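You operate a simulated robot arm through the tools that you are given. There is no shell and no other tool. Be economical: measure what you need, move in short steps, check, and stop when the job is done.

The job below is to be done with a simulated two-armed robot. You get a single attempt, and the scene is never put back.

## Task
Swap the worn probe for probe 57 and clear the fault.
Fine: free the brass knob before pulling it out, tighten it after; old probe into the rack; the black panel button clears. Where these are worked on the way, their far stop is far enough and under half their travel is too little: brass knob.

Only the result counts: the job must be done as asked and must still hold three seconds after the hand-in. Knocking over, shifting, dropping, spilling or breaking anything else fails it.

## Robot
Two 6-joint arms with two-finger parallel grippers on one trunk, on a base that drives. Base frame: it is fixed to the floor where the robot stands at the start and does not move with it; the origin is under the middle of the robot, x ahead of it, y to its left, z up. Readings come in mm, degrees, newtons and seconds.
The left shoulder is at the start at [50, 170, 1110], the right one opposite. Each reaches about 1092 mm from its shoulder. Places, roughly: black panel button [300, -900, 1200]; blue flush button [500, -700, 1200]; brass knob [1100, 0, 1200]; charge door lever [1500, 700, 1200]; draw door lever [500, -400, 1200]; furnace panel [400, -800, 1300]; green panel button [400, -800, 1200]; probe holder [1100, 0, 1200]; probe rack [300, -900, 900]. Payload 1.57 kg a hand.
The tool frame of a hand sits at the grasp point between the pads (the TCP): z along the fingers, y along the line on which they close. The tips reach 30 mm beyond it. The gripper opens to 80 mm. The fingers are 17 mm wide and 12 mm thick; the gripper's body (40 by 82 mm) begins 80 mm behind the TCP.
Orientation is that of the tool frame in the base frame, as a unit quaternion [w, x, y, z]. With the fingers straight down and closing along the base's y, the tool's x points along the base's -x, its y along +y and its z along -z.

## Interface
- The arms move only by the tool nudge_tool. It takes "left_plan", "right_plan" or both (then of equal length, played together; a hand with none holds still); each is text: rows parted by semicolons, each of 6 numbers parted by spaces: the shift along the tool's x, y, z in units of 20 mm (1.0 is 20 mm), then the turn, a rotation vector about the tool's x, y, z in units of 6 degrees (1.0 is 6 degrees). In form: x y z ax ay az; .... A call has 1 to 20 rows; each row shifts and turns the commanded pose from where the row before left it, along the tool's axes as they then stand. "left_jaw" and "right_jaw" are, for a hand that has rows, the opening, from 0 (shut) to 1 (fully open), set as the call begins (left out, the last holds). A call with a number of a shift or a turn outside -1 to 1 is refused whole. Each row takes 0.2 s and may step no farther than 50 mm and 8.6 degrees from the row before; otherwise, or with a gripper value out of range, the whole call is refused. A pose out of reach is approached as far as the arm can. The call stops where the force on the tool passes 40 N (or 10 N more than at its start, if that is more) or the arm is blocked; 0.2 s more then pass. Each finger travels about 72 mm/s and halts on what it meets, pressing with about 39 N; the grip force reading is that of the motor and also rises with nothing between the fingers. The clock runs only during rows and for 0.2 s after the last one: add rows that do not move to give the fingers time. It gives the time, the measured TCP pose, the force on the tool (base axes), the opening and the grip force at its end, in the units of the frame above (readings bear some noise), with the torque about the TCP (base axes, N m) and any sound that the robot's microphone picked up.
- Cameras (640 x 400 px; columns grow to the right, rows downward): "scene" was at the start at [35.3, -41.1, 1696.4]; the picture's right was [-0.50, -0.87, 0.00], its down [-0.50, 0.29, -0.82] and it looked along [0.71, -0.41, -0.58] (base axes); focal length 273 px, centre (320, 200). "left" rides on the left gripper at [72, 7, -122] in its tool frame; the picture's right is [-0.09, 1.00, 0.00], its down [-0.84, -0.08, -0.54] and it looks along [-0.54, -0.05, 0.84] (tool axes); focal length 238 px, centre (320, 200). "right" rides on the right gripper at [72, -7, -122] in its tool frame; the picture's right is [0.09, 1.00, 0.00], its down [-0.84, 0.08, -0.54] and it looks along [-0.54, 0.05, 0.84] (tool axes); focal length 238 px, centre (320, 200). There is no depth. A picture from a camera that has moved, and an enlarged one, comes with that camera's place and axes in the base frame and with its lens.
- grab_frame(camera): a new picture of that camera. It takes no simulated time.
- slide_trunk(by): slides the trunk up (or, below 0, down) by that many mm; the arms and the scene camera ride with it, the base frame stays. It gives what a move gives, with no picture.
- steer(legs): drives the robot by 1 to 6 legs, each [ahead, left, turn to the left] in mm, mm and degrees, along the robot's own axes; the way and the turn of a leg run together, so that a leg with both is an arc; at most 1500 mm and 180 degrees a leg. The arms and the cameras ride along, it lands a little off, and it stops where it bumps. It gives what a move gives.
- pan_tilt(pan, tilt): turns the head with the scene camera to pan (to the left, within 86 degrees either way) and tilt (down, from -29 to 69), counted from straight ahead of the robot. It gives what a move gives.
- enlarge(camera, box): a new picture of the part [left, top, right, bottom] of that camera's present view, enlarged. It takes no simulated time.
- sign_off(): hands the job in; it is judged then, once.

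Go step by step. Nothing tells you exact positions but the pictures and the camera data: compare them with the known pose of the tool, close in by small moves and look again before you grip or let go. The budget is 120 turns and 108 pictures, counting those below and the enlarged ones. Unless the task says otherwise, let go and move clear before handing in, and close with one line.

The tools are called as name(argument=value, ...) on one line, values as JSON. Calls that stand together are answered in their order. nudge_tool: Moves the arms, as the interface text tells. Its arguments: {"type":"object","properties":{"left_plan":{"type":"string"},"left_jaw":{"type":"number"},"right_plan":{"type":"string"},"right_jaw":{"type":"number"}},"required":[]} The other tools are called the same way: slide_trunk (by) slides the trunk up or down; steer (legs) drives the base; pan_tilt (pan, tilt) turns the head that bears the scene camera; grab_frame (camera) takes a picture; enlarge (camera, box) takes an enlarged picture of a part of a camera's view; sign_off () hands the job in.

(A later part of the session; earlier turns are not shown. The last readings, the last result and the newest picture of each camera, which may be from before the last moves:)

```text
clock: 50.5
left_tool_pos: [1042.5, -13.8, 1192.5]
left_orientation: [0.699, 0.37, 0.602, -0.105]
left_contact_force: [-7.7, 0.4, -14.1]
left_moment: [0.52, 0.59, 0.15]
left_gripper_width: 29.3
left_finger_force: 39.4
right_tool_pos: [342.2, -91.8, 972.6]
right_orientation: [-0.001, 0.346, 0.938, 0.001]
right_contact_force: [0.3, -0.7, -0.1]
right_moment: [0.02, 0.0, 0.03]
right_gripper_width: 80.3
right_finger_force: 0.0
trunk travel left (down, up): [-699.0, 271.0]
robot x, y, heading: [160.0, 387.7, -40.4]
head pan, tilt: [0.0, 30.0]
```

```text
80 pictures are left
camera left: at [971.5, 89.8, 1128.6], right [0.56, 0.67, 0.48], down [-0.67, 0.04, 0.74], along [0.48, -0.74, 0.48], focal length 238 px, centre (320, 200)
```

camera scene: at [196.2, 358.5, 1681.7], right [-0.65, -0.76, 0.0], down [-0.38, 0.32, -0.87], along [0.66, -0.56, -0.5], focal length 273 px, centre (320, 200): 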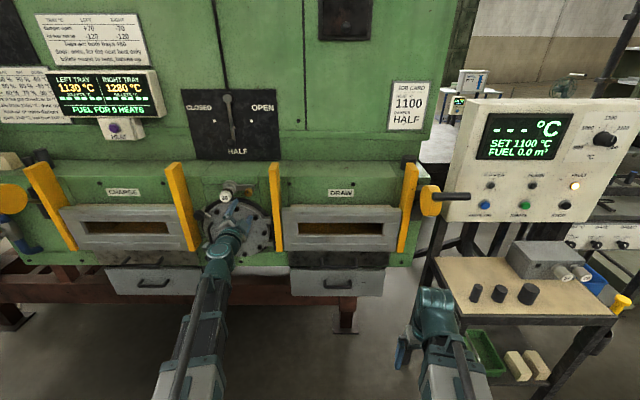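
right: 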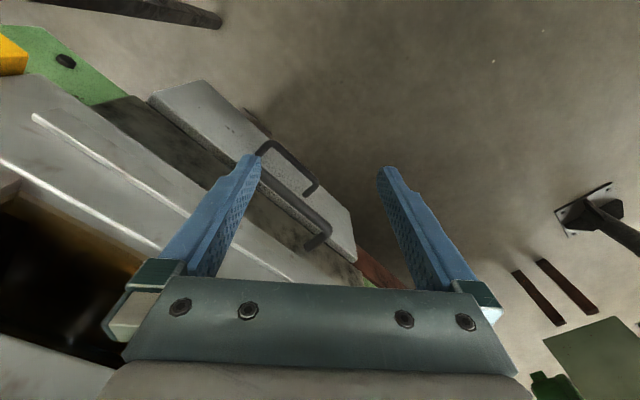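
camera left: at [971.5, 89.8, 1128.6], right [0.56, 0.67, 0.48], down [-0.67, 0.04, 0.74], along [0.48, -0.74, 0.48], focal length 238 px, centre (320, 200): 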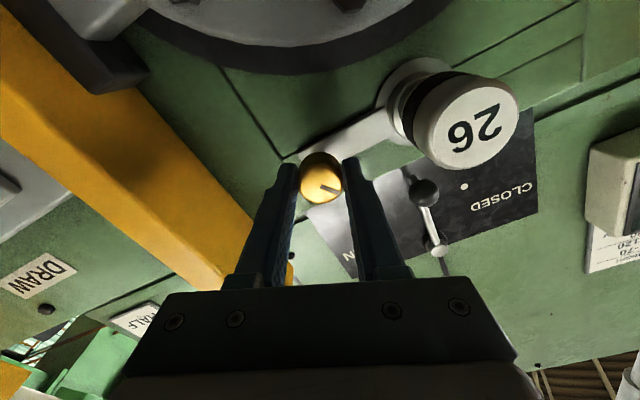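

The index mark turned with the fingers, so it moves this way with almost no axial torque. I'll keep turning.

nudge_tool(left_plan="0 0 0 0 0 -1;0 0 0 0 0 -1;0 0 0 0 0 -1;0 0 0 0 0 -1;0 0 0 0 0 -1;0 0 0 0 0 -1;0 0 0 0 0 -1")

grab_frame(camera="left")

```text
clock: 52.1
left_tool_pos: [1042.7, -14.7, 1193.7]
left_orientation: [0.616, 0.129, 0.695, -0.347]
left_contact_force: [-19.0, 1.3, -19.8]
left_moment: [0.63, 0.74, -0.53]
left_gripper_width: 29.3
left_finger_force: 39.0
right_tool_pos: [340.7, -92.7, 973.7]
right_orientation: [0.001, 0.345, 0.938, 0.0]
right_contact_force: [0.5, 0.1, 0.2]
right_moment: [0.0, -0.02, 0.03]
right_gripper_width: 80.0
right_finger_force: 0.0
trunk travel left (down, up): [-699.0, 271.0]
robot x, y, heading: [158.2, 389.5, -40.4]
head pan, tilt: [0.0, 30.0]
```

```text
79 pictures are left
camera left: at [937.8, 49.4, 1122.4], right [0.62, 0.75, -0.23], down [-0.29, 0.5, 0.82], along [0.73, -0.44, 0.53], focal length 238 px, centre (320, 200)
```

left: 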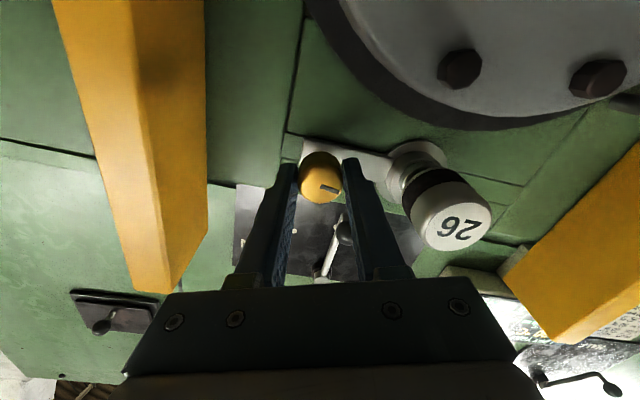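

The knob has turned about 78° and is still going, with side force building up. I'll release, back off a millimetre or two, regrip and continue.

nudge_tool(left_plan="0 0 0 0 0 0;0 0 -0.1 0 0 0", left_jaw=0.45)

nudge_tool(left_plan="0 0 0 0 0 0;0 0 0 0 0 0", left_jaw=0.3)

nudge_tool(left_plan="0 0 0 0 0 -1;0 0 0 0 0 -1;0 0 0 0 0 -1;0 0 0 0 0 -1;0 0 0 0 0 -1;0 0 0 0 0 -1")

grab_frame(camera="left")

```text
clock: 52.7
left_tool_pos: [1042.2, -11.3, 1194.0]
left_orientation: [0.617, 0.129, 0.695, -0.346]
left_contact_force: [0.2, 0.4, 0.6]
left_moment: [0.04, 0.0, 0.0]
left_gripper_width: 35.9
left_finger_force: 0.1
right_tool_pos: [341.9, -91.1, 974.7]
right_orientation: [0.001, 0.346, 0.938, -0.001]
right_contact_force: [-0.7, 0.4, 0.2]
right_moment: [0.02, 0.02, -0.01]
right_gripper_width: 80.1
right_finger_force: 0.1
trunk travel left (down, up): [-699.0, 271.0]
robot x, y, heading: [160.2, 393.8, -40.2]
head pan, tilt: [0.0, 30.0]
```

```text
clock: 53.3
left_tool_pos: [1040.7, -14.3, 1194.2]
left_orientation: [0.616, 0.13, 0.694, -0.348]
left_contact_force: [0.3, -5.3, 5.2]
left_moment: [-0.07, -0.16, -0.19]
left_gripper_width: 29.4
left_finger_force: 38.9
right_tool_pos: [340.5, -91.5, 974.0]
right_orientation: [0.0, 0.346, 0.938, 0.001]
right_contact_force: [1.3, -0.1, -0.2]
right_moment: [0.01, 0.03, 0.0]
right_gripper_width: 79.8
right_finger_force: 0.0
trunk travel left (down, up): [-699.0, 271.0]
robot x, y, heading: [157.6, 387.3, -40.5]
head pan, tilt: [0.0, 30.0]
```

```text
clock: 54.7
left_tool_pos: [1039.6, -13.2, 1195.7]
left_orientation: [0.479, -0.092, 0.701, -0.52]
left_contact_force: [-3.4, -9.2, 4.5]
left_moment: [0.49, -0.47, -0.35]
left_gripper_width: 29.5
left_finger_force: 39.2
right_tool_pos: [340.5, -91.5, 973.8]
right_orientation: [0.0, 0.346, 0.938, 0.001]
right_contact_force: [0.7, -0.2, 0.0]
right_moment: [0.01, 0.01, 0.02]
right_gripper_width: 80.3
right_finger_force: 0.0
trunk travel left (down, up): [-699.0, 271.0]
robot x, y, heading: [160.0, 387.5, -40.6]
head pan, tilt: [0.0, 30.0]
```

```text
78 pictures are left
camera left: at [911.4, 21.7, 1146.3], right [0.42, 0.5, -0.76], down [-0.01, 0.84, 0.55], along [0.91, -0.22, 0.35], focal length 238 px, centre (320, 200)
```

left: 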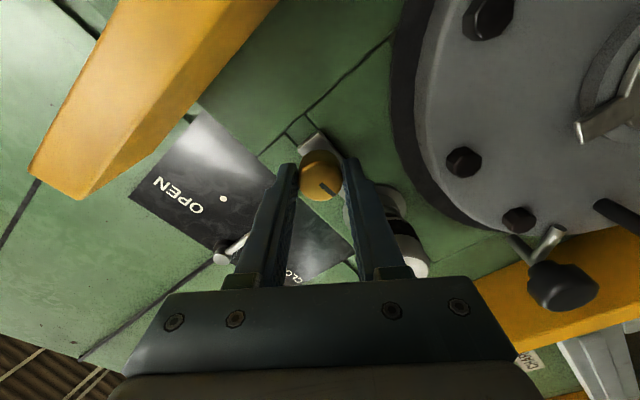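

The mark has gone from straight up to about 106° anticlockwise, and axial torque has risen to about 0.7 Nm, which may be the stop. I'll turn a bit more to confirm.

nudge_tool(left_plan="0 0 0 0 0 -1;0 0 0 0 0 -1;0 0 0 0 0 -1")

grab_frame(camera="left")

```text
clock: 55.5
left_tool_pos: [1041.1, -12.0, 1195.6]
left_orientation: [0.392, -0.201, 0.678, -0.589]
left_contact_force: [-2.4, -7.7, 8.4]
left_moment: [0.37, -0.65, -0.26]
left_gripper_width: 29.4
left_finger_force: 38.8
right_tool_pos: [340.0, -92.1, 974.7]
right_orientation: [0.0, 0.346, 0.938, 0.001]
right_contact_force: [-0.9, 0.0, -0.3]
right_moment: [-0.01, -0.05, 0.02]
right_gripper_width: 80.1
right_finger_force: 0.0
trunk travel left (down, up): [-699.0, 271.0]
robot x, y, heading: [161.5, 390.7, -40.6]
head pan, tilt: [0.0, 30.0]
```

```text
77 pictures are left
camera left: at [904.1, 13.4, 1165.9], right [0.25, 0.29, -0.92], down [0.08, 0.94, 0.32], along [0.97, -0.15, 0.21], focal length 238 px, centre (320, 200)
```

left: 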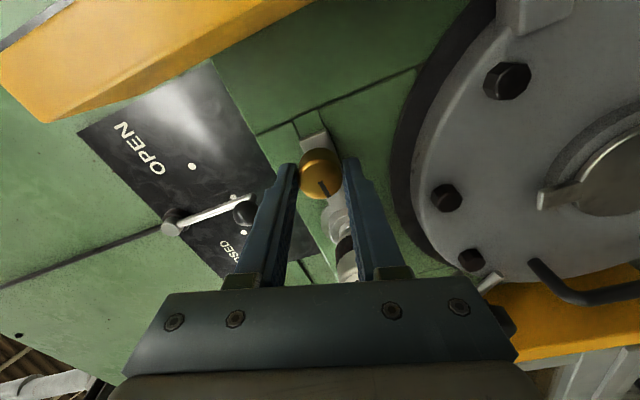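

Only the fingers slipped round that time; the mark stayed put, so the knob is at its loosened stop. I'll open, back away, and roll the hand over for gripping the probe.

nudge_tool(left_plan="0 0 0 0 0 0;0 0 0 0 0 0;0 0 -1 0 0 0;0 0 -1 0 0 0;0 0 -1 0 0 0;0 0 -1 0 0 0;0 0 -1 0 0 0;0 0 0 0 0 1;0 0 0 0 0 1;0 0 0 0 0 1;0 0 0 0 0 1;0 0 0 0 0 1;0 0 0 0 0 1;0 0 0 0 0 1;0 0 0 0 0 1;0 0 0 0 0 1;0 0 0 0 0 1;0 0 0 0 0 1;0 0 0 0 0 1;0 0 0 0 0 1", left_jaw=0.7)

nudge_tool(left_plan="0 0 0 0 0 1;0 0 0 0 0 1;0 0 0 0 0 1;0 0 0 0 0 1;0 0 0 0 0 1;0 0 0 0 0 1;0 0 0 0 0 1;0 0 0 0 0 1;0 0 0 0 0 1;0 0 0 0 0 1;0 0 0 0 0 1;0 0 0 0 0 1;0 0 0 0 0 1", left_jaw=0.9)

grab_frame(camera="left")

enlarge(camera="scene", box=[192, 172, 272, 222])

```text
clock: 59.7
left_tool_pos: [964.7, 53.4, 1193.5]
left_orientation: [0.676, 0.271, 0.652, -0.211]
left_contact_force: [0.7, 0.1, 0.5]
left_moment: [0.0, 0.01, -0.04]
left_gripper_width: 56.2
left_finger_force: 0.1
right_tool_pos: [342.4, -91.1, 973.2]
right_orientation: [0.0, 0.346, 0.938, 0.0]
right_contact_force: [0.6, -0.8, -0.1]
right_moment: [-0.01, 0.02, 0.01]
right_gripper_width: 79.8
right_finger_force: 0.0
trunk travel left (down, up): [-699.0, 271.0]
robot x, y, heading: [158.7, 387.3, -40.7]
head pan, tilt: [0.0, 30.0]
```

```text
clock: 62.5
left_tool_pos: [966.5, 51.2, 1192.6]
left_orientation: [0.657, 0.622, 0.338, 0.26]
left_contact_force: [-0.4, 0.1, 0.4]
left_moment: [0.03, -0.02, 0.0]
left_gripper_width: 71.9
left_finger_force: 0.0
right_tool_pos: [341.8, -91.5, 973.2]
right_orientation: [0.0, 0.346, 0.938, 0.0]
right_contact_force: [0.2, 0.0, 0.1]
right_moment: [0.0, 0.02, -0.02]
right_gripper_width: 79.8
right_finger_force: 0.1
trunk travel left (down, up): [-699.0, 271.0]
robot x, y, heading: [155.0, 387.8, -40.6]
head pan, tilt: [0.0, 30.0]
```

```text
76 pictures are left
camera left: at [917.1, 184.7, 1190.6], right [0.02, 0.02, 1.0], down [-0.95, -0.3, 0.02], along [0.3, -0.95, 0.01], focal length 238 px, centre (320, 200)
```

left: 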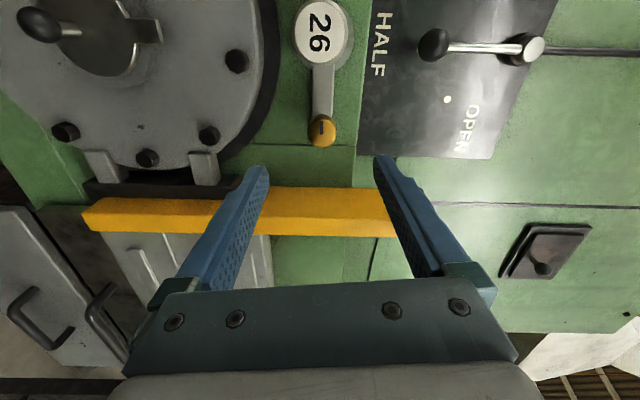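

```text
8.00 times, centred on (232, 197) of scene
camera zoom: at [196.3, 358.6, 1678.8], right [-0.65, -0.76, 0.0], down [-0.38, 0.32, -0.87], along [0.66, -0.56, -0.5], focal length 2187 px, centre (1024, 224)
```

zoom: 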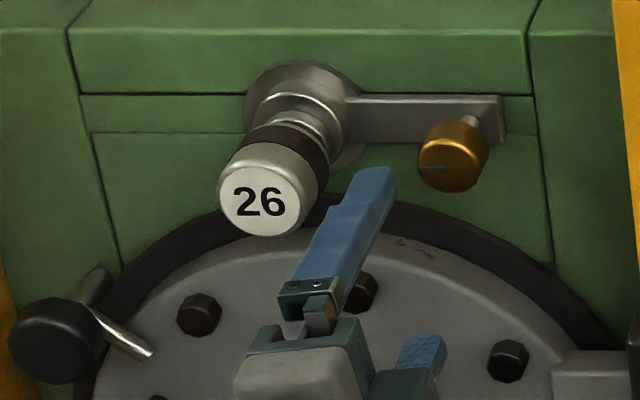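

The scene zoom confirms it: the knob's mark turned a clean 90° to horizontal. The cap face is at about [1075, 61, 1191], so I'll move 77 mm left and advance part of the way.

nudge_tool(left_plan="0.965 0.115 0 0 0 0;0.965 0.115 0 0 0 0;0.965 0.115 0 0 0 0;0.965 0.115 0 0 0 0;0 0 1 0 0 0;0 0 1 0 0 0")

grab_frame(camera="left")

enlarge(camera="scene", box=[192, 172, 272, 222])

```text
clock: 63.9
left_tool_pos: [1048.2, 85.4, 1192.3]
left_orientation: [0.656, 0.622, 0.339, 0.26]
left_contact_force: [0.0, -0.1, -0.5]
left_moment: [0.0, -0.02, 0.01]
left_gripper_width: 71.9
left_finger_force: 0.1
right_tool_pos: [341.3, -91.9, 972.6]
right_orientation: [0.0, 0.346, 0.938, 0.0]
right_contact_force: [0.8, 0.1, 0.5]
right_moment: [0.0, 0.01, -0.01]
right_gripper_width: 80.0
right_finger_force: 0.1
trunk travel left (down, up): [-699.0, 271.0]
robot x, y, heading: [159.5, 385.4, -40.4]
head pan, tilt: [0.0, 30.0]
```

```text
74 pictures are left
camera left: at [999.8, 219.0, 1190.2], right [0.02, 0.02, 1.0], down [-0.95, -0.3, 0.03], along [0.3, -0.95, 0.01], focal length 238 px, centre (320, 200)
```

left: 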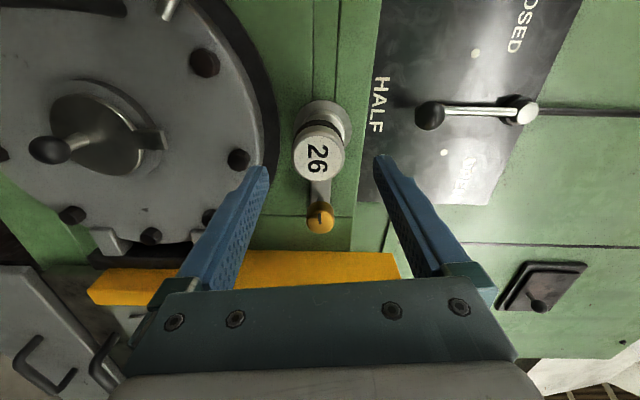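

```text
8.00 times, centred on (232, 197) of scene
camera zoom: at [196.5, 358.4, 1678.7], right [-0.65, -0.76, 0.0], down [-0.38, 0.32, -0.87], along [0.66, -0.56, -0.5], focal length 2187 px, centre (1024, 224)
```

zoom: 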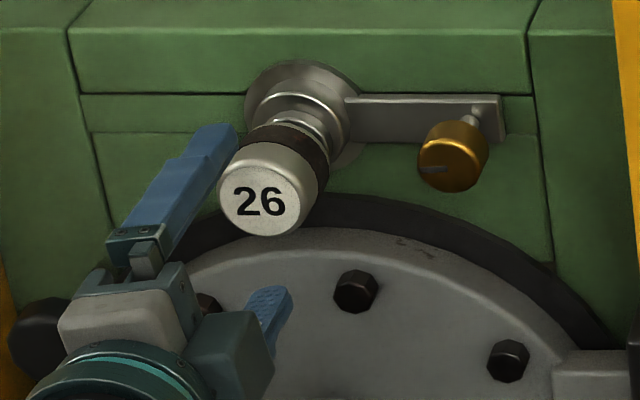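

The cap is centred between the fingers to within a few millimetres, with its face about 41 mm ahead of the TCP. I'll advance 56 mm and close on it.

nudge_tool(left_plan="0 0 0.93 0 0 0;0 0 0.93 0 0 0;0 0 0.93 0 0 0")

grab_frame(camera="left")

enlarge(camera="scene", box=[192, 172, 272, 222])

```text
clock: 64.7
left_tool_pos: [1090.5, 50.2, 1193.0]
left_orientation: [0.656, 0.622, 0.338, 0.26]
left_contact_force: [-1.0, 0.3, 0.0]
left_moment: [-0.02, 0.0, 0.01]
left_gripper_width: 72.1
left_finger_force: 0.1
right_tool_pos: [341.4, -91.4, 973.5]
right_orientation: [0.0, 0.346, 0.938, -0.001]
right_contact_force: [-0.8, 0.0, 0.5]
right_moment: [0.02, 0.03, 0.0]
right_gripper_width: 80.1
right_finger_force: 0.0
trunk travel left (down, up): [-699.0, 271.0]
robot x, y, heading: [161.7, 387.8, -40.6]
head pan, tilt: [0.0, 30.0]
```

```text
72 pictures are left
camera left: at [1042.6, 183.4, 1190.2], right [0.02, 0.02, 1.0], down [-0.95, -0.3, 0.03], along [0.3, -0.95, 0.01], focal length 238 px, centre (320, 200)
```

left: 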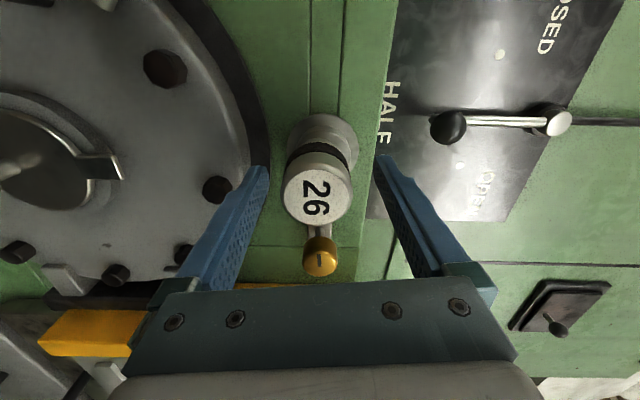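

```text
8.00 times, centred on (232, 197) of scene
camera zoom: at [196.4, 358.5, 1678.7], right [-0.65, -0.76, 0.0], down [-0.38, 0.32, -0.87], along [0.66, -0.56, -0.5], focal length 2187 px, centre (1024, 224)
```

zoom: 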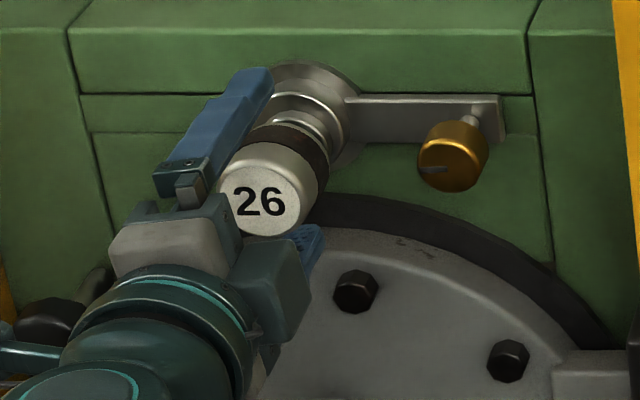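

The cap lies between the pads, so I'll close on it.

nudge_tool(left_plan="0 0 0 0 0 0;0 0 0 0 0 0;0 0 0 0 0 0", left_jaw=0.25)

nudge_tool(left_plan="0 0 -0.5 0 0 0;0 0 -0.5 0 0 0")

grab_frame(camera="left")

```text
clock: 65.5
left_tool_pos: [1090.1, 50.2, 1192.3]
left_orientation: [0.657, 0.622, 0.338, 0.261]
left_contact_force: [-0.1, 0.2, -0.6]
left_moment: [0.06, 0.11, 0.0]
left_gripper_width: 41.4
left_finger_force: 39.1
right_tool_pos: [341.2, -91.8, 973.7]
right_orientation: [0.001, 0.346, 0.938, 0.0]
right_contact_force: [-0.4, 0.7, -0.3]
right_moment: [0.02, -0.03, 0.04]
right_gripper_width: 79.8
right_finger_force: 0.2
trunk travel left (down, up): [-699.0, 271.0]
robot x, y, heading: [159.2, 390.3, -40.3]
head pan, tilt: [0.0, 30.0]
```

```text
clock: 66.1
left_tool_pos: [1074.8, 63.2, 1192.2]
left_orientation: [0.656, 0.622, 0.338, 0.26]
left_contact_force: [0.0, -0.7, -0.4]
left_moment: [0.08, 0.12, 0.03]
left_gripper_width: 41.5
left_finger_force: 39.2
right_tool_pos: [341.7, -92.5, 974.1]
right_orientation: [0.0, 0.346, 0.938, 0.0]
right_contact_force: [-0.9, 0.7, -0.6]
right_moment: [0.0, 0.01, -0.04]
right_gripper_width: 80.0
right_finger_force: 0.0
trunk travel left (down, up): [-699.0, 271.0]
robot x, y, heading: [157.2, 387.5, -40.3]
head pan, tilt: [0.0, 30.0]
```

```text
70 pictures are left
camera left: at [1026.3, 195.8, 1190.2], right [0.02, 0.02, 1.0], down [-0.95, -0.3, 0.03], along [0.3, -0.95, 0.01], focal length 238 px, centre (320, 200)
```

left: 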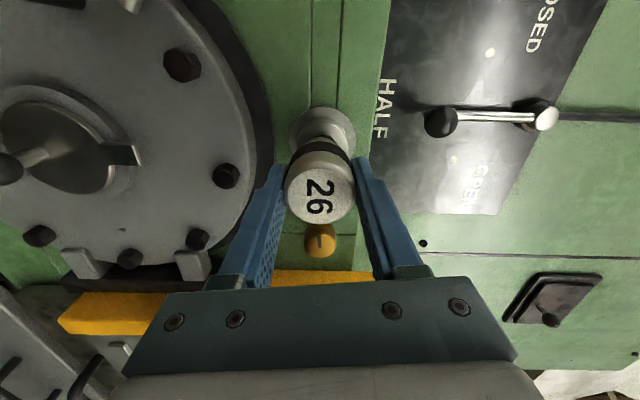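

The probe slides out freely. I'll keep pulling straight back along its axis.

nudge_tool(left_plan="0 0 -1 0 0 0;0 0 -1 0 0 0;0 0 -1 0 0 0;0 0 -1 0 0 0;0 0 -1 0 0 0;0 0 -1 0 0 0")

grab_frame(camera="scene")

```text
clock: 67.5
left_tool_pos: [981.1, 140.9, 1193.5]
left_orientation: [0.656, 0.622, 0.339, 0.26]
left_contact_force: [-0.5, 0.0, 0.3]
left_moment: [0.07, 0.11, -0.05]
left_gripper_width: 41.1
left_finger_force: 39.0
right_tool_pos: [339.8, -92.0, 974.1]
right_orientation: [0.0, 0.346, 0.938, 0.0]
right_contact_force: [0.6, 0.2, -0.5]
right_moment: [0.0, -0.01, 0.0]
right_gripper_width: 80.0
right_finger_force: 0.0
trunk travel left (down, up): [-699.0, 271.0]
robot x, y, heading: [157.2, 390.0, -40.4]
head pan, tilt: [0.0, 30.0]
```

```text
69 pictures are left
camera scene: at [196.3, 358.6, 1678.8], right [-0.65, -0.76, 0.0], down [-0.38, 0.32, -0.87], along [0.66, -0.56, -0.5], focal length 273 px, centre (320, 200)
```

scene: 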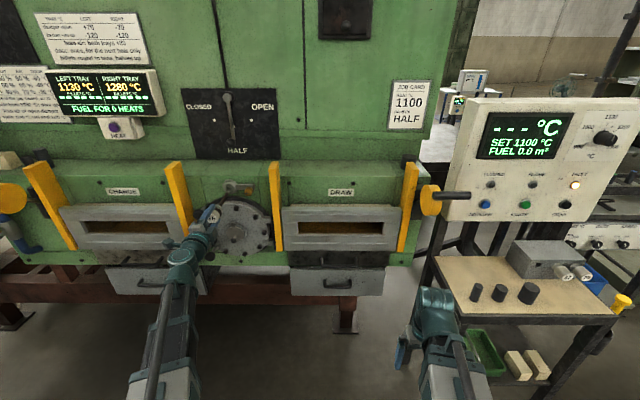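

enlarge(camera="scene", box=[176, 170, 272, 230])

nudge_tool(left_plan="0 0 -1 0 0 0;0 0 -1 0 0 0;0 0 -1 0 0 0")

grab_frame(camera="left")

```text
6.67 times, centred on (224, 200) of scene
camera zoom: at [196.3, 358.6, 1678.8], right [-0.65, -0.76, 0.0], down [-0.38, 0.32, -0.87], along [0.66, -0.56, -0.5], focal length 1823 px, centre (960, 200)
```

zoom: 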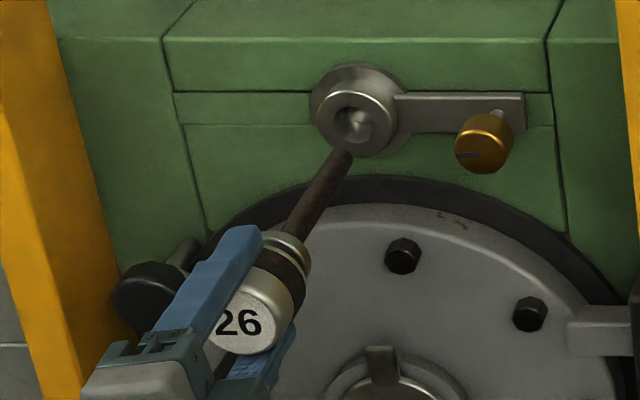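

```text
clock: 68.3
left_tool_pos: [935.1, 176.8, 1192.7]
left_orientation: [0.656, 0.622, 0.338, 0.26]
left_contact_force: [0.6, -0.5, 0.4]
left_moment: [0.1, 0.11, -0.01]
left_gripper_width: 41.1
left_finger_force: 39.2
right_tool_pos: [341.8, -91.6, 974.0]
right_orientation: [0.0, 0.346, 0.938, 0.0]
right_contact_force: [0.3, 0.3, -0.3]
right_moment: [0.02, 0.0, -0.01]
right_gripper_width: 80.1
right_finger_force: 0.1
trunk travel left (down, up): [-699.0, 271.0]
robot x, y, heading: [156.9, 385.5, -40.5]
head pan, tilt: [0.0, 30.0]
```

```text
67 pictures are left
camera left: at [887.4, 310.4, 1190.2], right [0.02, 0.02, 1.0], down [-0.95, -0.3, 0.03], along [0.3, -0.95, 0.01], focal length 238 px, centre (320, 200)
```

left: 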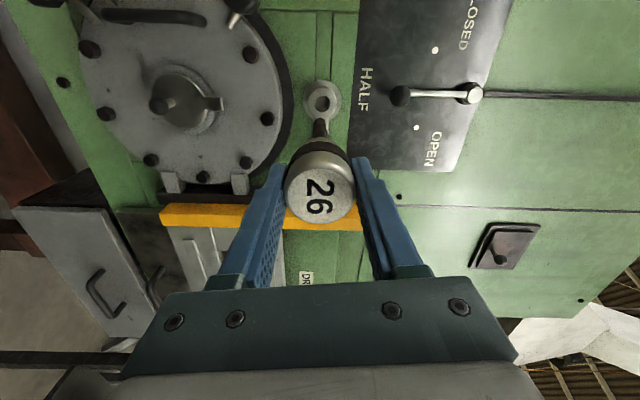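

The worn probe is out; its tip reaches about 153 mm ahead of the TCP. I triangulate the empty rack slot at about [248, -792, 936] and the 57 cap at about [159, -803, 932], both facing -40°. I'll turn 40° away from the furnace, drive to a spot in front of the rack, and then turn back.

steer(legs=[[0, 0, 40], [-380, -376, 0]])

pan_tilt(pan=-80, tilt=40)

grab_frame(camera="scene")

```text
clock: 73.3
left_tool_pos: [505.9, 351.1, 1193.9]
left_orientation: [0.529, 0.471, 0.53, 0.467]
left_contact_force: [-0.7, -1.1, -0.8]
left_moment: [-0.01, 0.16, 0.0]
left_gripper_width: 40.7
left_finger_force: 38.4
right_tool_pos: [218.9, -234.3, 974.8]
right_orientation: [0.0, 0.008, 1.0, 0.0]
right_contact_force: [-0.7, 0.4, -1.5]
right_moment: [0.01, -0.02, 0.01]
right_gripper_width: 79.9
right_finger_force: 0.0
trunk travel left (down, up): [-699.0, 271.0]
robot x, y, heading: [-223.7, 20.7, -1.1]
head pan, tilt: [0.0, 30.0]
```

```text
clock: 74.8
left_tool_pos: [506.1, 349.8, 1192.9]
left_orientation: [0.529, 0.471, 0.53, 0.467]
left_contact_force: [0.1, -0.5, 1.3]
left_moment: [0.0, 0.14, 0.01]
left_gripper_width: 41.0
left_finger_force: 39.1
right_tool_pos: [219.6, -233.8, 973.3]
right_orientation: [0.0, 0.008, 1.0, 0.0]
right_contact_force: [-0.7, 0.5, 0.5]
right_moment: [0.02, 0.01, 0.01]
right_gripper_width: 80.0
right_finger_force: 0.2
trunk travel left (down, up): [-699.0, 271.0]
robot x, y, heading: [-226.5, 16.0, -0.9]
head pan, tilt: [-80.0, 40.0]
```

```text
66 pictures are left
camera scene: at [-254.4, -61.4, 1663.4], right [-0.99, -0.16, 0.0], down [-0.1, 0.63, -0.77], along [0.12, -0.76, -0.64], focal length 273 px, centre (320, 200)
```

scene: 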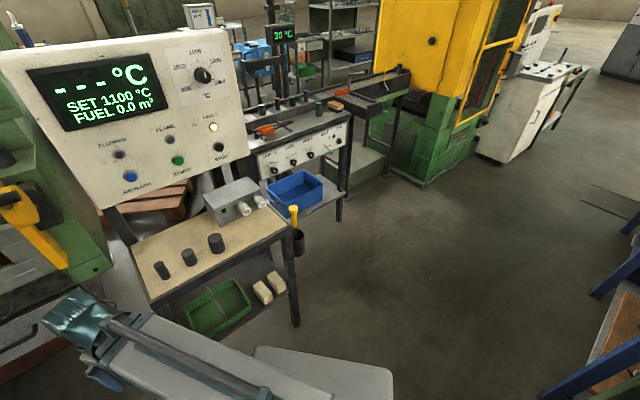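

The floor towards the rack is clear, and the nearest blue-legged table is more than 700 mm from my target. I'll finish the drive and turn back to face the rack.

steer(legs=[[-373, -389, 0], [0, 0, -39]])

pan_tilt(pan=0, tilt=35)

grab_frame(camera="scene")

```text
clock: 79.8
left_tool_pos: [175.9, -568.0, 1193.3]
left_orientation: [0.655, 0.62, 0.342, 0.263]
left_contact_force: [-0.5, -0.4, -0.7]
left_moment: [0.08, 0.12, 0.03]
left_gripper_width: 40.9
left_finger_force: 39.2
right_tool_pos: [-414.8, -841.6, 975.3]
right_orientation: [0.0, 0.341, 0.94, 0.0]
right_contact_force: [-0.4, -0.2, -0.5]
right_moment: [0.0, 0.01, 0.01]
right_gripper_width: 79.9
right_finger_force: 0.1
trunk travel left (down, up): [-699.0, 271.0]
robot x, y, heading: [-603.5, -362.7, -39.7]
head pan, tilt: [-80.0, 40.0]
```

```text
clock: 81.3
left_tool_pos: [176.3, -568.1, 1193.3]
left_orientation: [0.654, 0.621, 0.342, 0.264]
left_contact_force: [0.5, 0.0, -1.0]
left_moment: [0.09, 0.08, -0.01]
left_gripper_width: 41.0
left_finger_force: 38.7
right_tool_pos: [-414.8, -842.6, 973.7]
right_orientation: [0.001, 0.341, 0.94, 0.0]
right_contact_force: [0.0, 1.0, -0.1]
right_moment: [-0.01, 0.0, 0.03]
right_gripper_width: 80.0
right_finger_force: 0.0
trunk travel left (down, up): [-699.0, 271.0]
robot x, y, heading: [-604.9, -367.4, -39.9]
head pan, tilt: [0.0, 35.0]
```

```text
65 pictures are left
camera scene: at [-566.5, -392.4, 1671.0], right [-0.64, -0.77, 0.0], down [-0.44, 0.37, -0.82], along [0.63, -0.53, -0.57], focal length 273 px, centre (320, 200)
```

scene: 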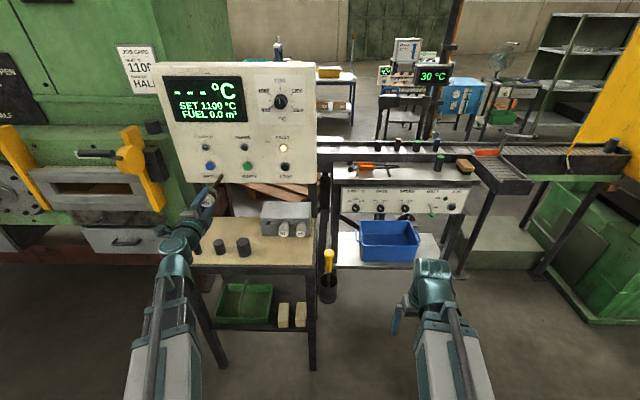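

I'm facing the rack squarely. I'll zoom in on it and look with the left camera too.

enlarge(camera="scene", box=[240, 190, 328, 245])

enlarge(camera="scene", box=[160, 150, 320, 250])

```text
7.27 times, centred on (284, 218) of scene
camera zoom: at [-566.5, -392.4, 1671.0], right [-0.64, -0.77, 0.0], down [-0.44, 0.37, -0.82], along [0.63, -0.53, -0.57], focal length 1988 px, centre (582, 73)
```

zoom: 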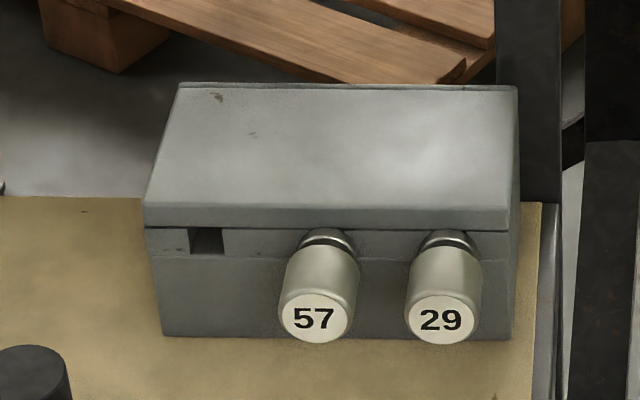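

```text
4.00 times, centred on (240, 200) of scene
camera zoom: at [-566.5, -392.4, 1671.0], right [-0.64, -0.77, 0.0], down [-0.44, 0.37, -0.82], along [0.63, -0.53, -0.57], focal length 1094 px, centre (640, 200)
```

zoom: 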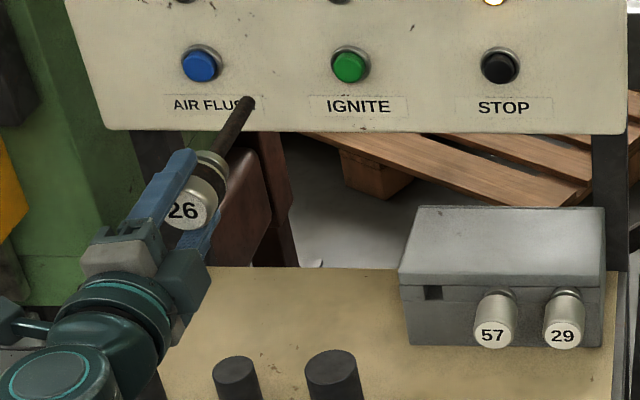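

The scene camera confirms the slot at l≈-447 (lateral), z≈933, with the probe straight in the grip. I'll shift 123 mm right while still high, to stay clear of the black posts, and then lower the trunk.

nudge_tool(left_plan="-0.99 -0.12 0 0 -0.1 0;-0.99 -0.12 0 0 0 0;-0.99 -0.12 0 0 0 0;-0.99 -0.12 0 0 0 0;-0.99 -0.12 0 0 0 0;-0.99 -0.12 0 0 0 0;-0.17 -0.02 0 0 0 0")

slide_trunk(by=-230)

grab_frame(camera="left")

grab_frame(camera="scene")

```text
clock: 82.9
left_tool_pos: [98.9, -660.2, 1193.7]
left_orientation: [0.656, 0.623, 0.339, 0.26]
left_contact_force: [-1.2, 0.2, 0.3]
left_moment: [0.11, 0.13, -0.01]
left_gripper_width: 40.8
left_finger_force: 38.8
right_tool_pos: [-415.5, -841.4, 973.1]
right_orientation: [0.0, 0.341, 0.94, 0.0]
right_contact_force: [-0.8, -0.3, -0.4]
right_moment: [0.01, 0.02, -0.04]
right_gripper_width: 79.8
right_finger_force: 0.1
trunk travel left (down, up): [-699.0, 271.0]
robot x, y, heading: [-602.9, -365.4, -39.8]
head pan, tilt: [0.0, 35.0]
```

```text
clock: 85.3
left_tool_pos: [96.3, -661.3, 963.5]
left_orientation: [0.656, 0.622, 0.339, 0.261]
left_contact_force: [-0.1, 0.3, 0.2]
left_moment: [0.09, 0.14, -0.03]
left_gripper_width: 41.0
left_finger_force: 38.8
right_tool_pos: [-414.8, -842.5, 742.3]
right_orientation: [0.0, 0.341, 0.94, 0.0]
right_contact_force: [0.4, 0.2, -0.8]
right_moment: [0.0, -0.04, 0.0]
right_gripper_width: 79.8
right_finger_force: 0.0
trunk travel left (down, up): [-469.0, 501.0]
robot x, y, heading: [-601.6, -362.1, -39.8]
head pan, tilt: [0.0, 35.0]
```

```text
62 pictures are left
camera left: at [49.4, -528.4, 960.3], right [0.02, 0.02, 1.0], down [-0.95, -0.3, 0.03], along [0.3, -0.95, 0.01], focal length 238 px, centre (320, 200)
```

left: 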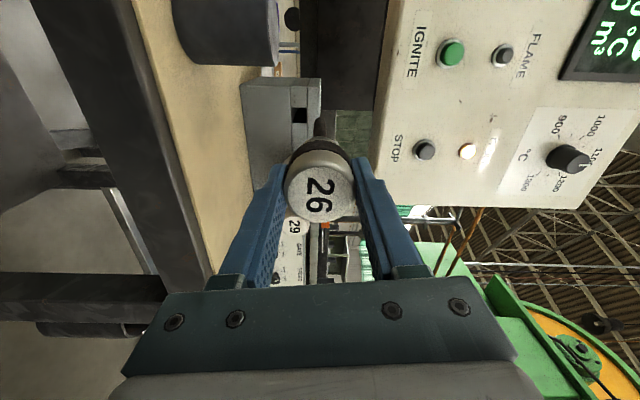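

```text
61 pictures are left
camera scene: at [-566.6, -392.4, 1441.0], right [-0.64, -0.77, 0.0], down [-0.44, 0.37, -0.82], along [0.63, -0.53, -0.57], focal length 273 px, centre (320, 200)
```

scene: 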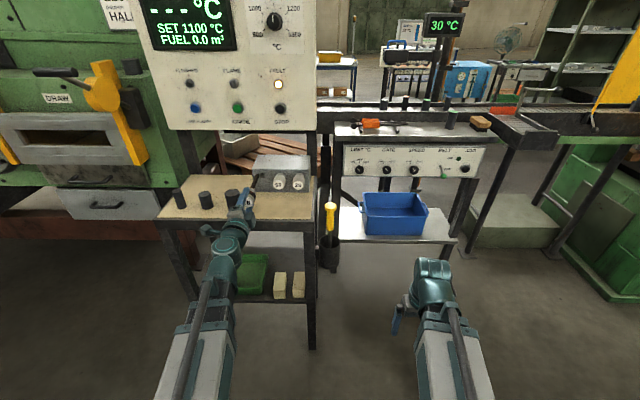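

The left camera puts the slot at about [249, -794, 936], in agreement. I'll lower 28 mm, advance 30 mm and check tip against slot up close.

slide_trunk(by=-28)

nudge_tool(left_plan="0 0 0.75 0 0 0;0 0 0.75 0 0 0")

enlarge(camera="left", box=[240, 60, 400, 160])

enlarge(camera="scene", box=[220, 145, 316, 205])

```text
clock: 86.0
left_tool_pos: [96.8, -660.9, 934.9]
left_orientation: [0.656, 0.622, 0.338, 0.26]
left_contact_force: [-0.1, -0.2, 0.7]
left_moment: [0.12, 0.12, 0.03]
left_gripper_width: 40.7
left_finger_force: 38.8
right_tool_pos: [-414.6, -842.6, 714.7]
right_orientation: [0.001, 0.341, 0.94, 0.0]
right_contact_force: [0.3, 0.4, -0.1]
right_moment: [0.04, -0.02, -0.01]
right_gripper_width: 80.1
right_finger_force: 0.1
trunk travel left (down, up): [-441.0, 529.0]
robot x, y, heading: [-602.7, -367.1, -40.0]
head pan, tilt: [0.0, 35.0]
```

```text
clock: 86.6
left_tool_pos: [120.6, -679.8, 934.1]
left_orientation: [0.656, 0.623, 0.339, 0.259]
left_contact_force: [-1.1, -0.5, 0.1]
left_moment: [0.08, 0.14, -0.03]
left_gripper_width: 40.9
left_finger_force: 39.3
right_tool_pos: [-414.4, -842.0, 715.6]
right_orientation: [0.0, 0.341, 0.94, -0.001]
right_contact_force: [-0.5, -0.3, -0.3]
right_moment: [-0.01, -0.02, -0.05]
right_gripper_width: 80.1
right_finger_force: 0.1
trunk travel left (down, up): [-441.0, 529.0]
robot x, y, heading: [-603.9, -361.5, -39.8]
head pan, tilt: [0.0, 35.0]
```

```text
4.00 times, centred on (320, 110) of left
camera zoom: at [72.7, -548.1, 932.0], right [0.02, 0.02, 1.0], down [-0.95, -0.3, 0.03], along [0.3, -0.95, 0.01], focal length 953 px, centre (320, 560)
```

zoom: 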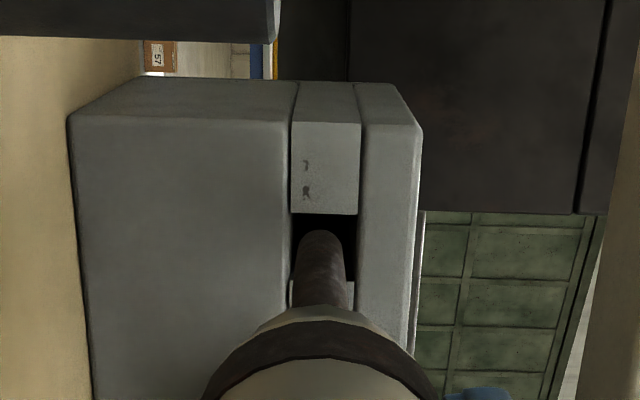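

```text
6.67 times, centred on (268, 175) of scene
camera zoom: at [-566.5, -392.4, 1413.0], right [-0.64, -0.77, 0.0], down [-0.44, 0.37, -0.82], along [0.63, -0.53, -0.57], focal length 1823 px, centre (667, 367)
```

zoom: 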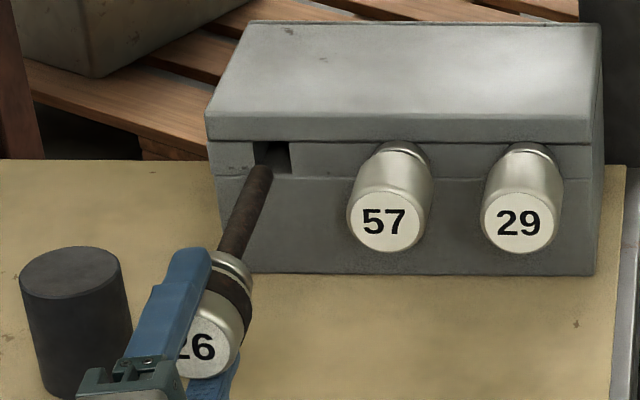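

Tip and slot agree to within about 5 mm: the slot is about 20 mm square and the stem needs to go roughly 4.5 mm to the right. I'll correct that and insert 40 mm carefully.

slide_trunk(by=1)

nudge_tool(left_plan="-0.222 -0.027 0 0 0 0;0 0 0.5 0 0 0;0 0 0.5 0 0 0;0 0 0.5 0 0 0;0 0 0.5 0 0 0")

enlarge(camera="left", box=[240, 60, 400, 160])

enlarge(camera="scene", box=[220, 145, 316, 205])

```text
clock: 87.1
left_tool_pos: [120.3, -680.8, 935.6]
left_orientation: [0.656, 0.623, 0.339, 0.26]
left_contact_force: [0.5, 0.1, -0.1]
left_moment: [0.08, 0.11, -0.01]
left_gripper_width: 41.0
left_finger_force: 39.1
right_tool_pos: [-414.5, -841.6, 715.4]
right_orientation: [0.0, 0.341, 0.94, 0.001]
right_contact_force: [0.3, -0.2, 0.0]
right_moment: [0.0, 0.0, 0.01]
right_gripper_width: 79.8
right_finger_force: 0.1
trunk travel left (down, up): [-442.0, 528.0]
robot x, y, heading: [-600.6, -363.9, -39.8]
head pan, tilt: [0.0, 35.0]
```

```text
clock: 88.3
left_tool_pos: [148.2, -709.9, 935.9]
left_orientation: [0.655, 0.623, 0.338, 0.26]
left_contact_force: [0.2, -0.3, -0.5]
left_moment: [0.09, 0.1, -0.02]
left_gripper_width: 40.9
left_finger_force: 39.2
right_tool_pos: [-415.4, -842.1, 717.4]
right_orientation: [-0.001, 0.342, 0.94, 0.0]
right_contact_force: [-0.2, -0.4, 0.5]
right_moment: [-0.02, 0.04, 0.0]
right_gripper_width: 80.0
right_finger_force: 0.0
trunk travel left (down, up): [-442.0, 528.0]
robot x, y, heading: [-601.5, -364.7, -40.0]
head pan, tilt: [0.0, 35.0]
```

```text
4.00 times, centred on (320, 110) of left
camera zoom: at [101.5, -577.5, 933.0], right [0.02, 0.02, 1.0], down [-0.95, -0.3, 0.03], along [0.3, -0.95, 0.01], focal length 953 px, centre (320, 560)
```

zoom: 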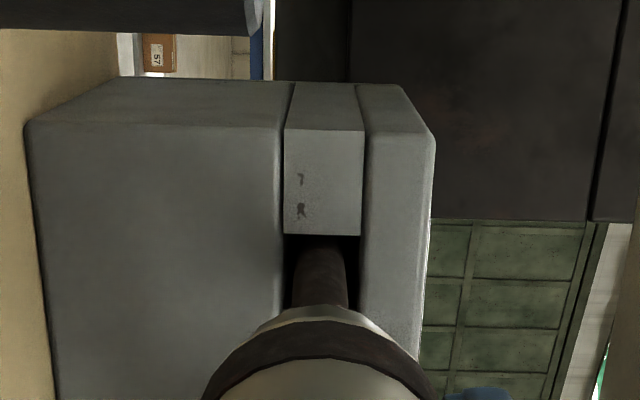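

```text
6.67 times, centred on (268, 175) of scene
camera zoom: at [-566.5, -392.4, 1413.9], right [-0.64, -0.77, 0.0], down [-0.44, 0.37, -0.82], along [0.63, -0.53, -0.57], focal length 1823 px, centre (667, 367)
```

zoom: 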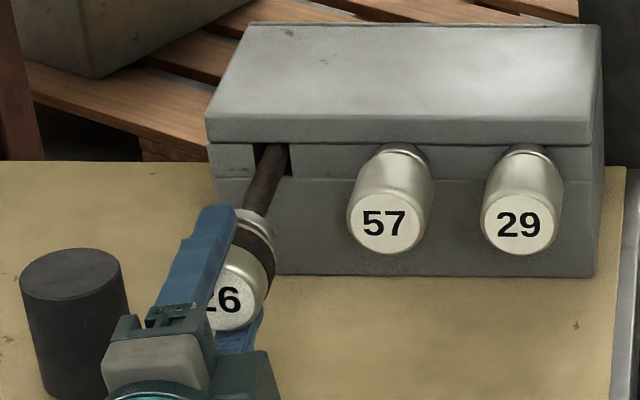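

The tip is inside the slot with no contact force. I'll ease 1.5 mm left and push it on in.

nudge_tool(left_plan="0.07 0.01 0.5 0 0 0;0 0 0.5 0 0 0;0 0 0.5 0 0 0;0 0 0.5 0 0 0;0 0 0.5 0 0 0;0 0 0.5 0 0 0;0 0 0.5 0 0 0")

grab_frame(camera="left")

enlarge(camera="scene", box=[220, 145, 316, 205])

```text
clock: 89.9
left_tool_pos: [202.6, -753.9, 934.8]
left_orientation: [0.656, 0.622, 0.339, 0.26]
left_contact_force: [-0.3, 0.5, 0.0]
left_moment: [0.06, 0.09, 0.02]
left_gripper_width: 40.9
left_finger_force: 39.3
right_tool_pos: [-413.9, -843.3, 717.1]
right_orientation: [-0.001, 0.341, 0.94, 0.0]
right_contact_force: [-0.8, -0.5, 0.2]
right_moment: [-0.04, 0.0, -0.01]
right_gripper_width: 80.1
right_finger_force: 0.0
trunk travel left (down, up): [-442.0, 528.0]
robot x, y, heading: [-603.7, -361.4, -39.7]
head pan, tilt: [0.0, 35.0]
```

```text
56 pictures are left
camera left: at [155.0, -620.6, 932.8], right [0.02, 0.02, 1.0], down [-0.95, -0.3, 0.03], along [0.3, -0.95, 0.01], focal length 238 px, centre (320, 200)
```

left: 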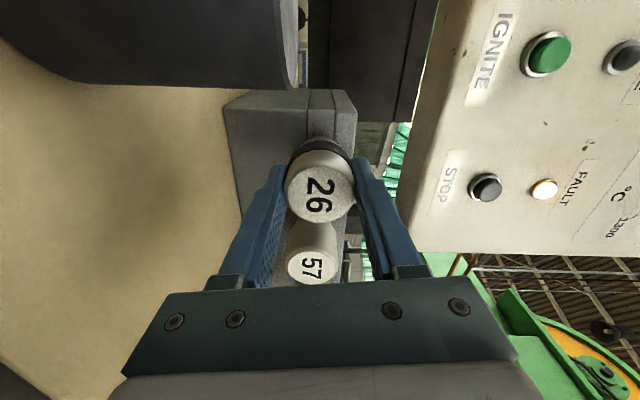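

```text
6.67 times, centred on (268, 175) of scene
camera zoom: at [-566.5, -392.4, 1413.9], right [-0.64, -0.77, 0.0], down [-0.44, 0.37, -0.82], along [0.63, -0.53, -0.57], focal length 1823 px, centre (667, 367)
```

zoom: 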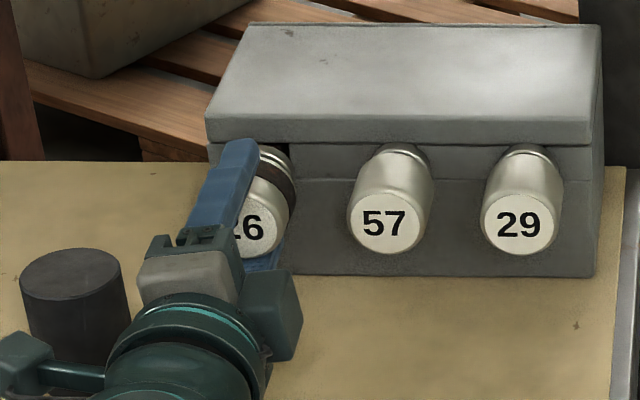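

It's nearly home, roughly 12 mm short of matching its neighbours. I'll ease it in and watch the force.

nudge_tool(left_plan="0 0 0.15 0 0 0;0 0 0.15 0 0 0;0 0 0.15 0 0 0;0 0 0.15 0 0 0")

enlarge(camera="scene", box=[220, 145, 316, 205])

```text
clock: 90.9
left_tool_pos: [211.6, -760.2, 936.0]
left_orientation: [0.656, 0.623, 0.339, 0.259]
left_contact_force: [-0.3, -0.1, -0.2]
left_moment: [0.11, 0.12, 0.0]
left_gripper_width: 41.0
left_finger_force: 38.6
right_tool_pos: [-414.1, -842.7, 717.0]
right_orientation: [0.0, 0.341, 0.94, 0.0]
right_contact_force: [-0.3, 0.0, -0.4]
right_moment: [0.04, 0.0, 0.0]
right_gripper_width: 80.3
right_finger_force: 0.0
trunk travel left (down, up): [-442.0, 528.0]
robot x, y, heading: [-603.1, -366.6, -40.0]
head pan, tilt: [0.0, 35.0]
```

```text
6.67 times, centred on (268, 175) of scene
camera zoom: at [-566.5, -392.4, 1414.0], right [-0.64, -0.77, 0.0], down [-0.44, 0.37, -0.82], along [0.63, -0.53, -0.57], focal length 1823 px, centre (667, 367)
```

zoom: 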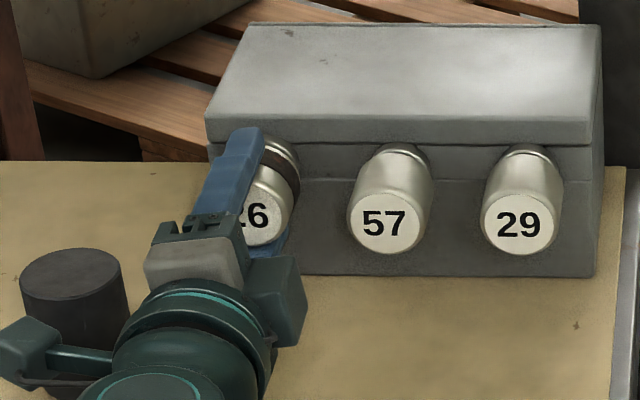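

No contact yet and it's about level with the others. I'll push a few more millimetres to find the seat.

nudge_tool(left_plan="0 0 0.15 0 0 0;0 0 0.15 0 0 0;0 0 0.15 0 0 0")

enlarge(camera="left", box=[220, 80, 420, 205])

```text
clock: 91.7
left_tool_pos: [217.8, -764.5, 937.9]
left_orientation: [0.656, 0.622, 0.338, 0.26]
left_contact_force: [-27.6, 22.4, -8.7]
left_moment: [0.09, 0.19, 0.03]
left_gripper_width: 41.3
left_finger_force: 38.8
right_tool_pos: [-415.9, -841.6, 717.3]
right_orientation: [0.001, 0.342, 0.94, 0.0]
right_contact_force: [0.0, -0.7, 0.4]
right_moment: [0.0, 0.03, 0.0]
right_gripper_width: 79.9
right_finger_force: 0.1
trunk travel left (down, up): [-442.0, 528.0]
robot x, y, heading: [-604.1, -366.7, -39.9]
head pan, tilt: [0.0, 35.0]
```

```text
3.20 times, centred on (320, 142) of left
camera zoom: at [169.0, -631.8, 934.4], right [0.02, 0.02, 1.0], down [-0.95, -0.3, 0.03], along [0.3, -0.95, 0.01], focal length 763 px, centre (320, 384)
```

zoom: 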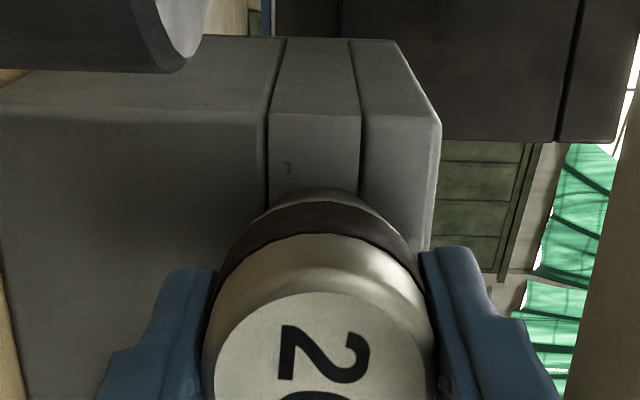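

It's seated: the force rose to 36 N as the flange met the rack face. I'll release, back off, and look.

nudge_tool(left_plan="0 0 0 0 0 0;0 0 0 0 0 0;0 0 0 0 0 0;0 0 -1 0 0 0;0 0 -1 0 0 0;0 0 -1 0 0 0;0 0 -1 0 0 0", left_jaw=0.9)

enlarge(camera="scene", box=[220, 145, 316, 205])

grab_frame(camera="left")

```text
clock: 93.3
left_tool_pos: [157.0, -714.7, 936.1]
left_orientation: [0.656, 0.623, 0.339, 0.259]
left_contact_force: [-0.2, -0.2, -0.2]
left_moment: [0.0, 0.01, -0.03]
left_gripper_width: 72.1
left_finger_force: 0.1
right_tool_pos: [-414.4, -842.3, 717.0]
right_orientation: [0.0, 0.341, 0.94, -0.001]
right_contact_force: [0.5, 0.0, 0.3]
right_moment: [0.03, 0.03, 0.02]
right_gripper_width: 80.0
right_finger_force: 0.0
trunk travel left (down, up): [-442.0, 528.0]
robot x, y, heading: [-605.5, -362.1, -39.7]
head pan, tilt: [0.0, 35.0]
```

```text
6.67 times, centred on (268, 175) of scene
camera zoom: at [-566.7, -392.3, 1414.0], right [-0.64, -0.77, 0.0], down [-0.44, 0.37, -0.82], along [0.63, -0.53, -0.57], focal length 1823 px, centre (667, 367)
```

zoom: 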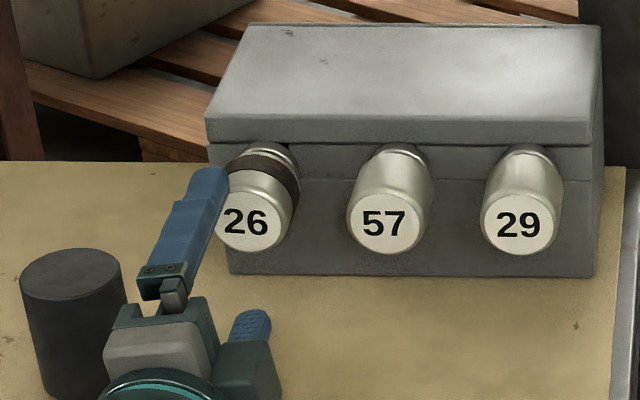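

```text
51 pictures are left
camera left: at [109.2, -582.2, 933.1], right [0.02, 0.02, 1.0], down [-0.95, -0.3, 0.03], along [0.3, -0.95, 0.01], focal length 238 px, centre (320, 200)
```

left: 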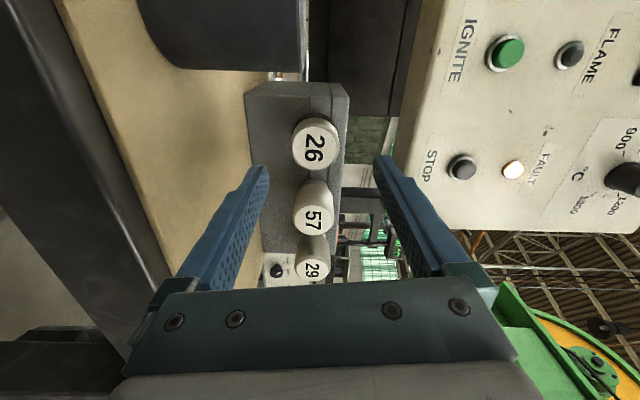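

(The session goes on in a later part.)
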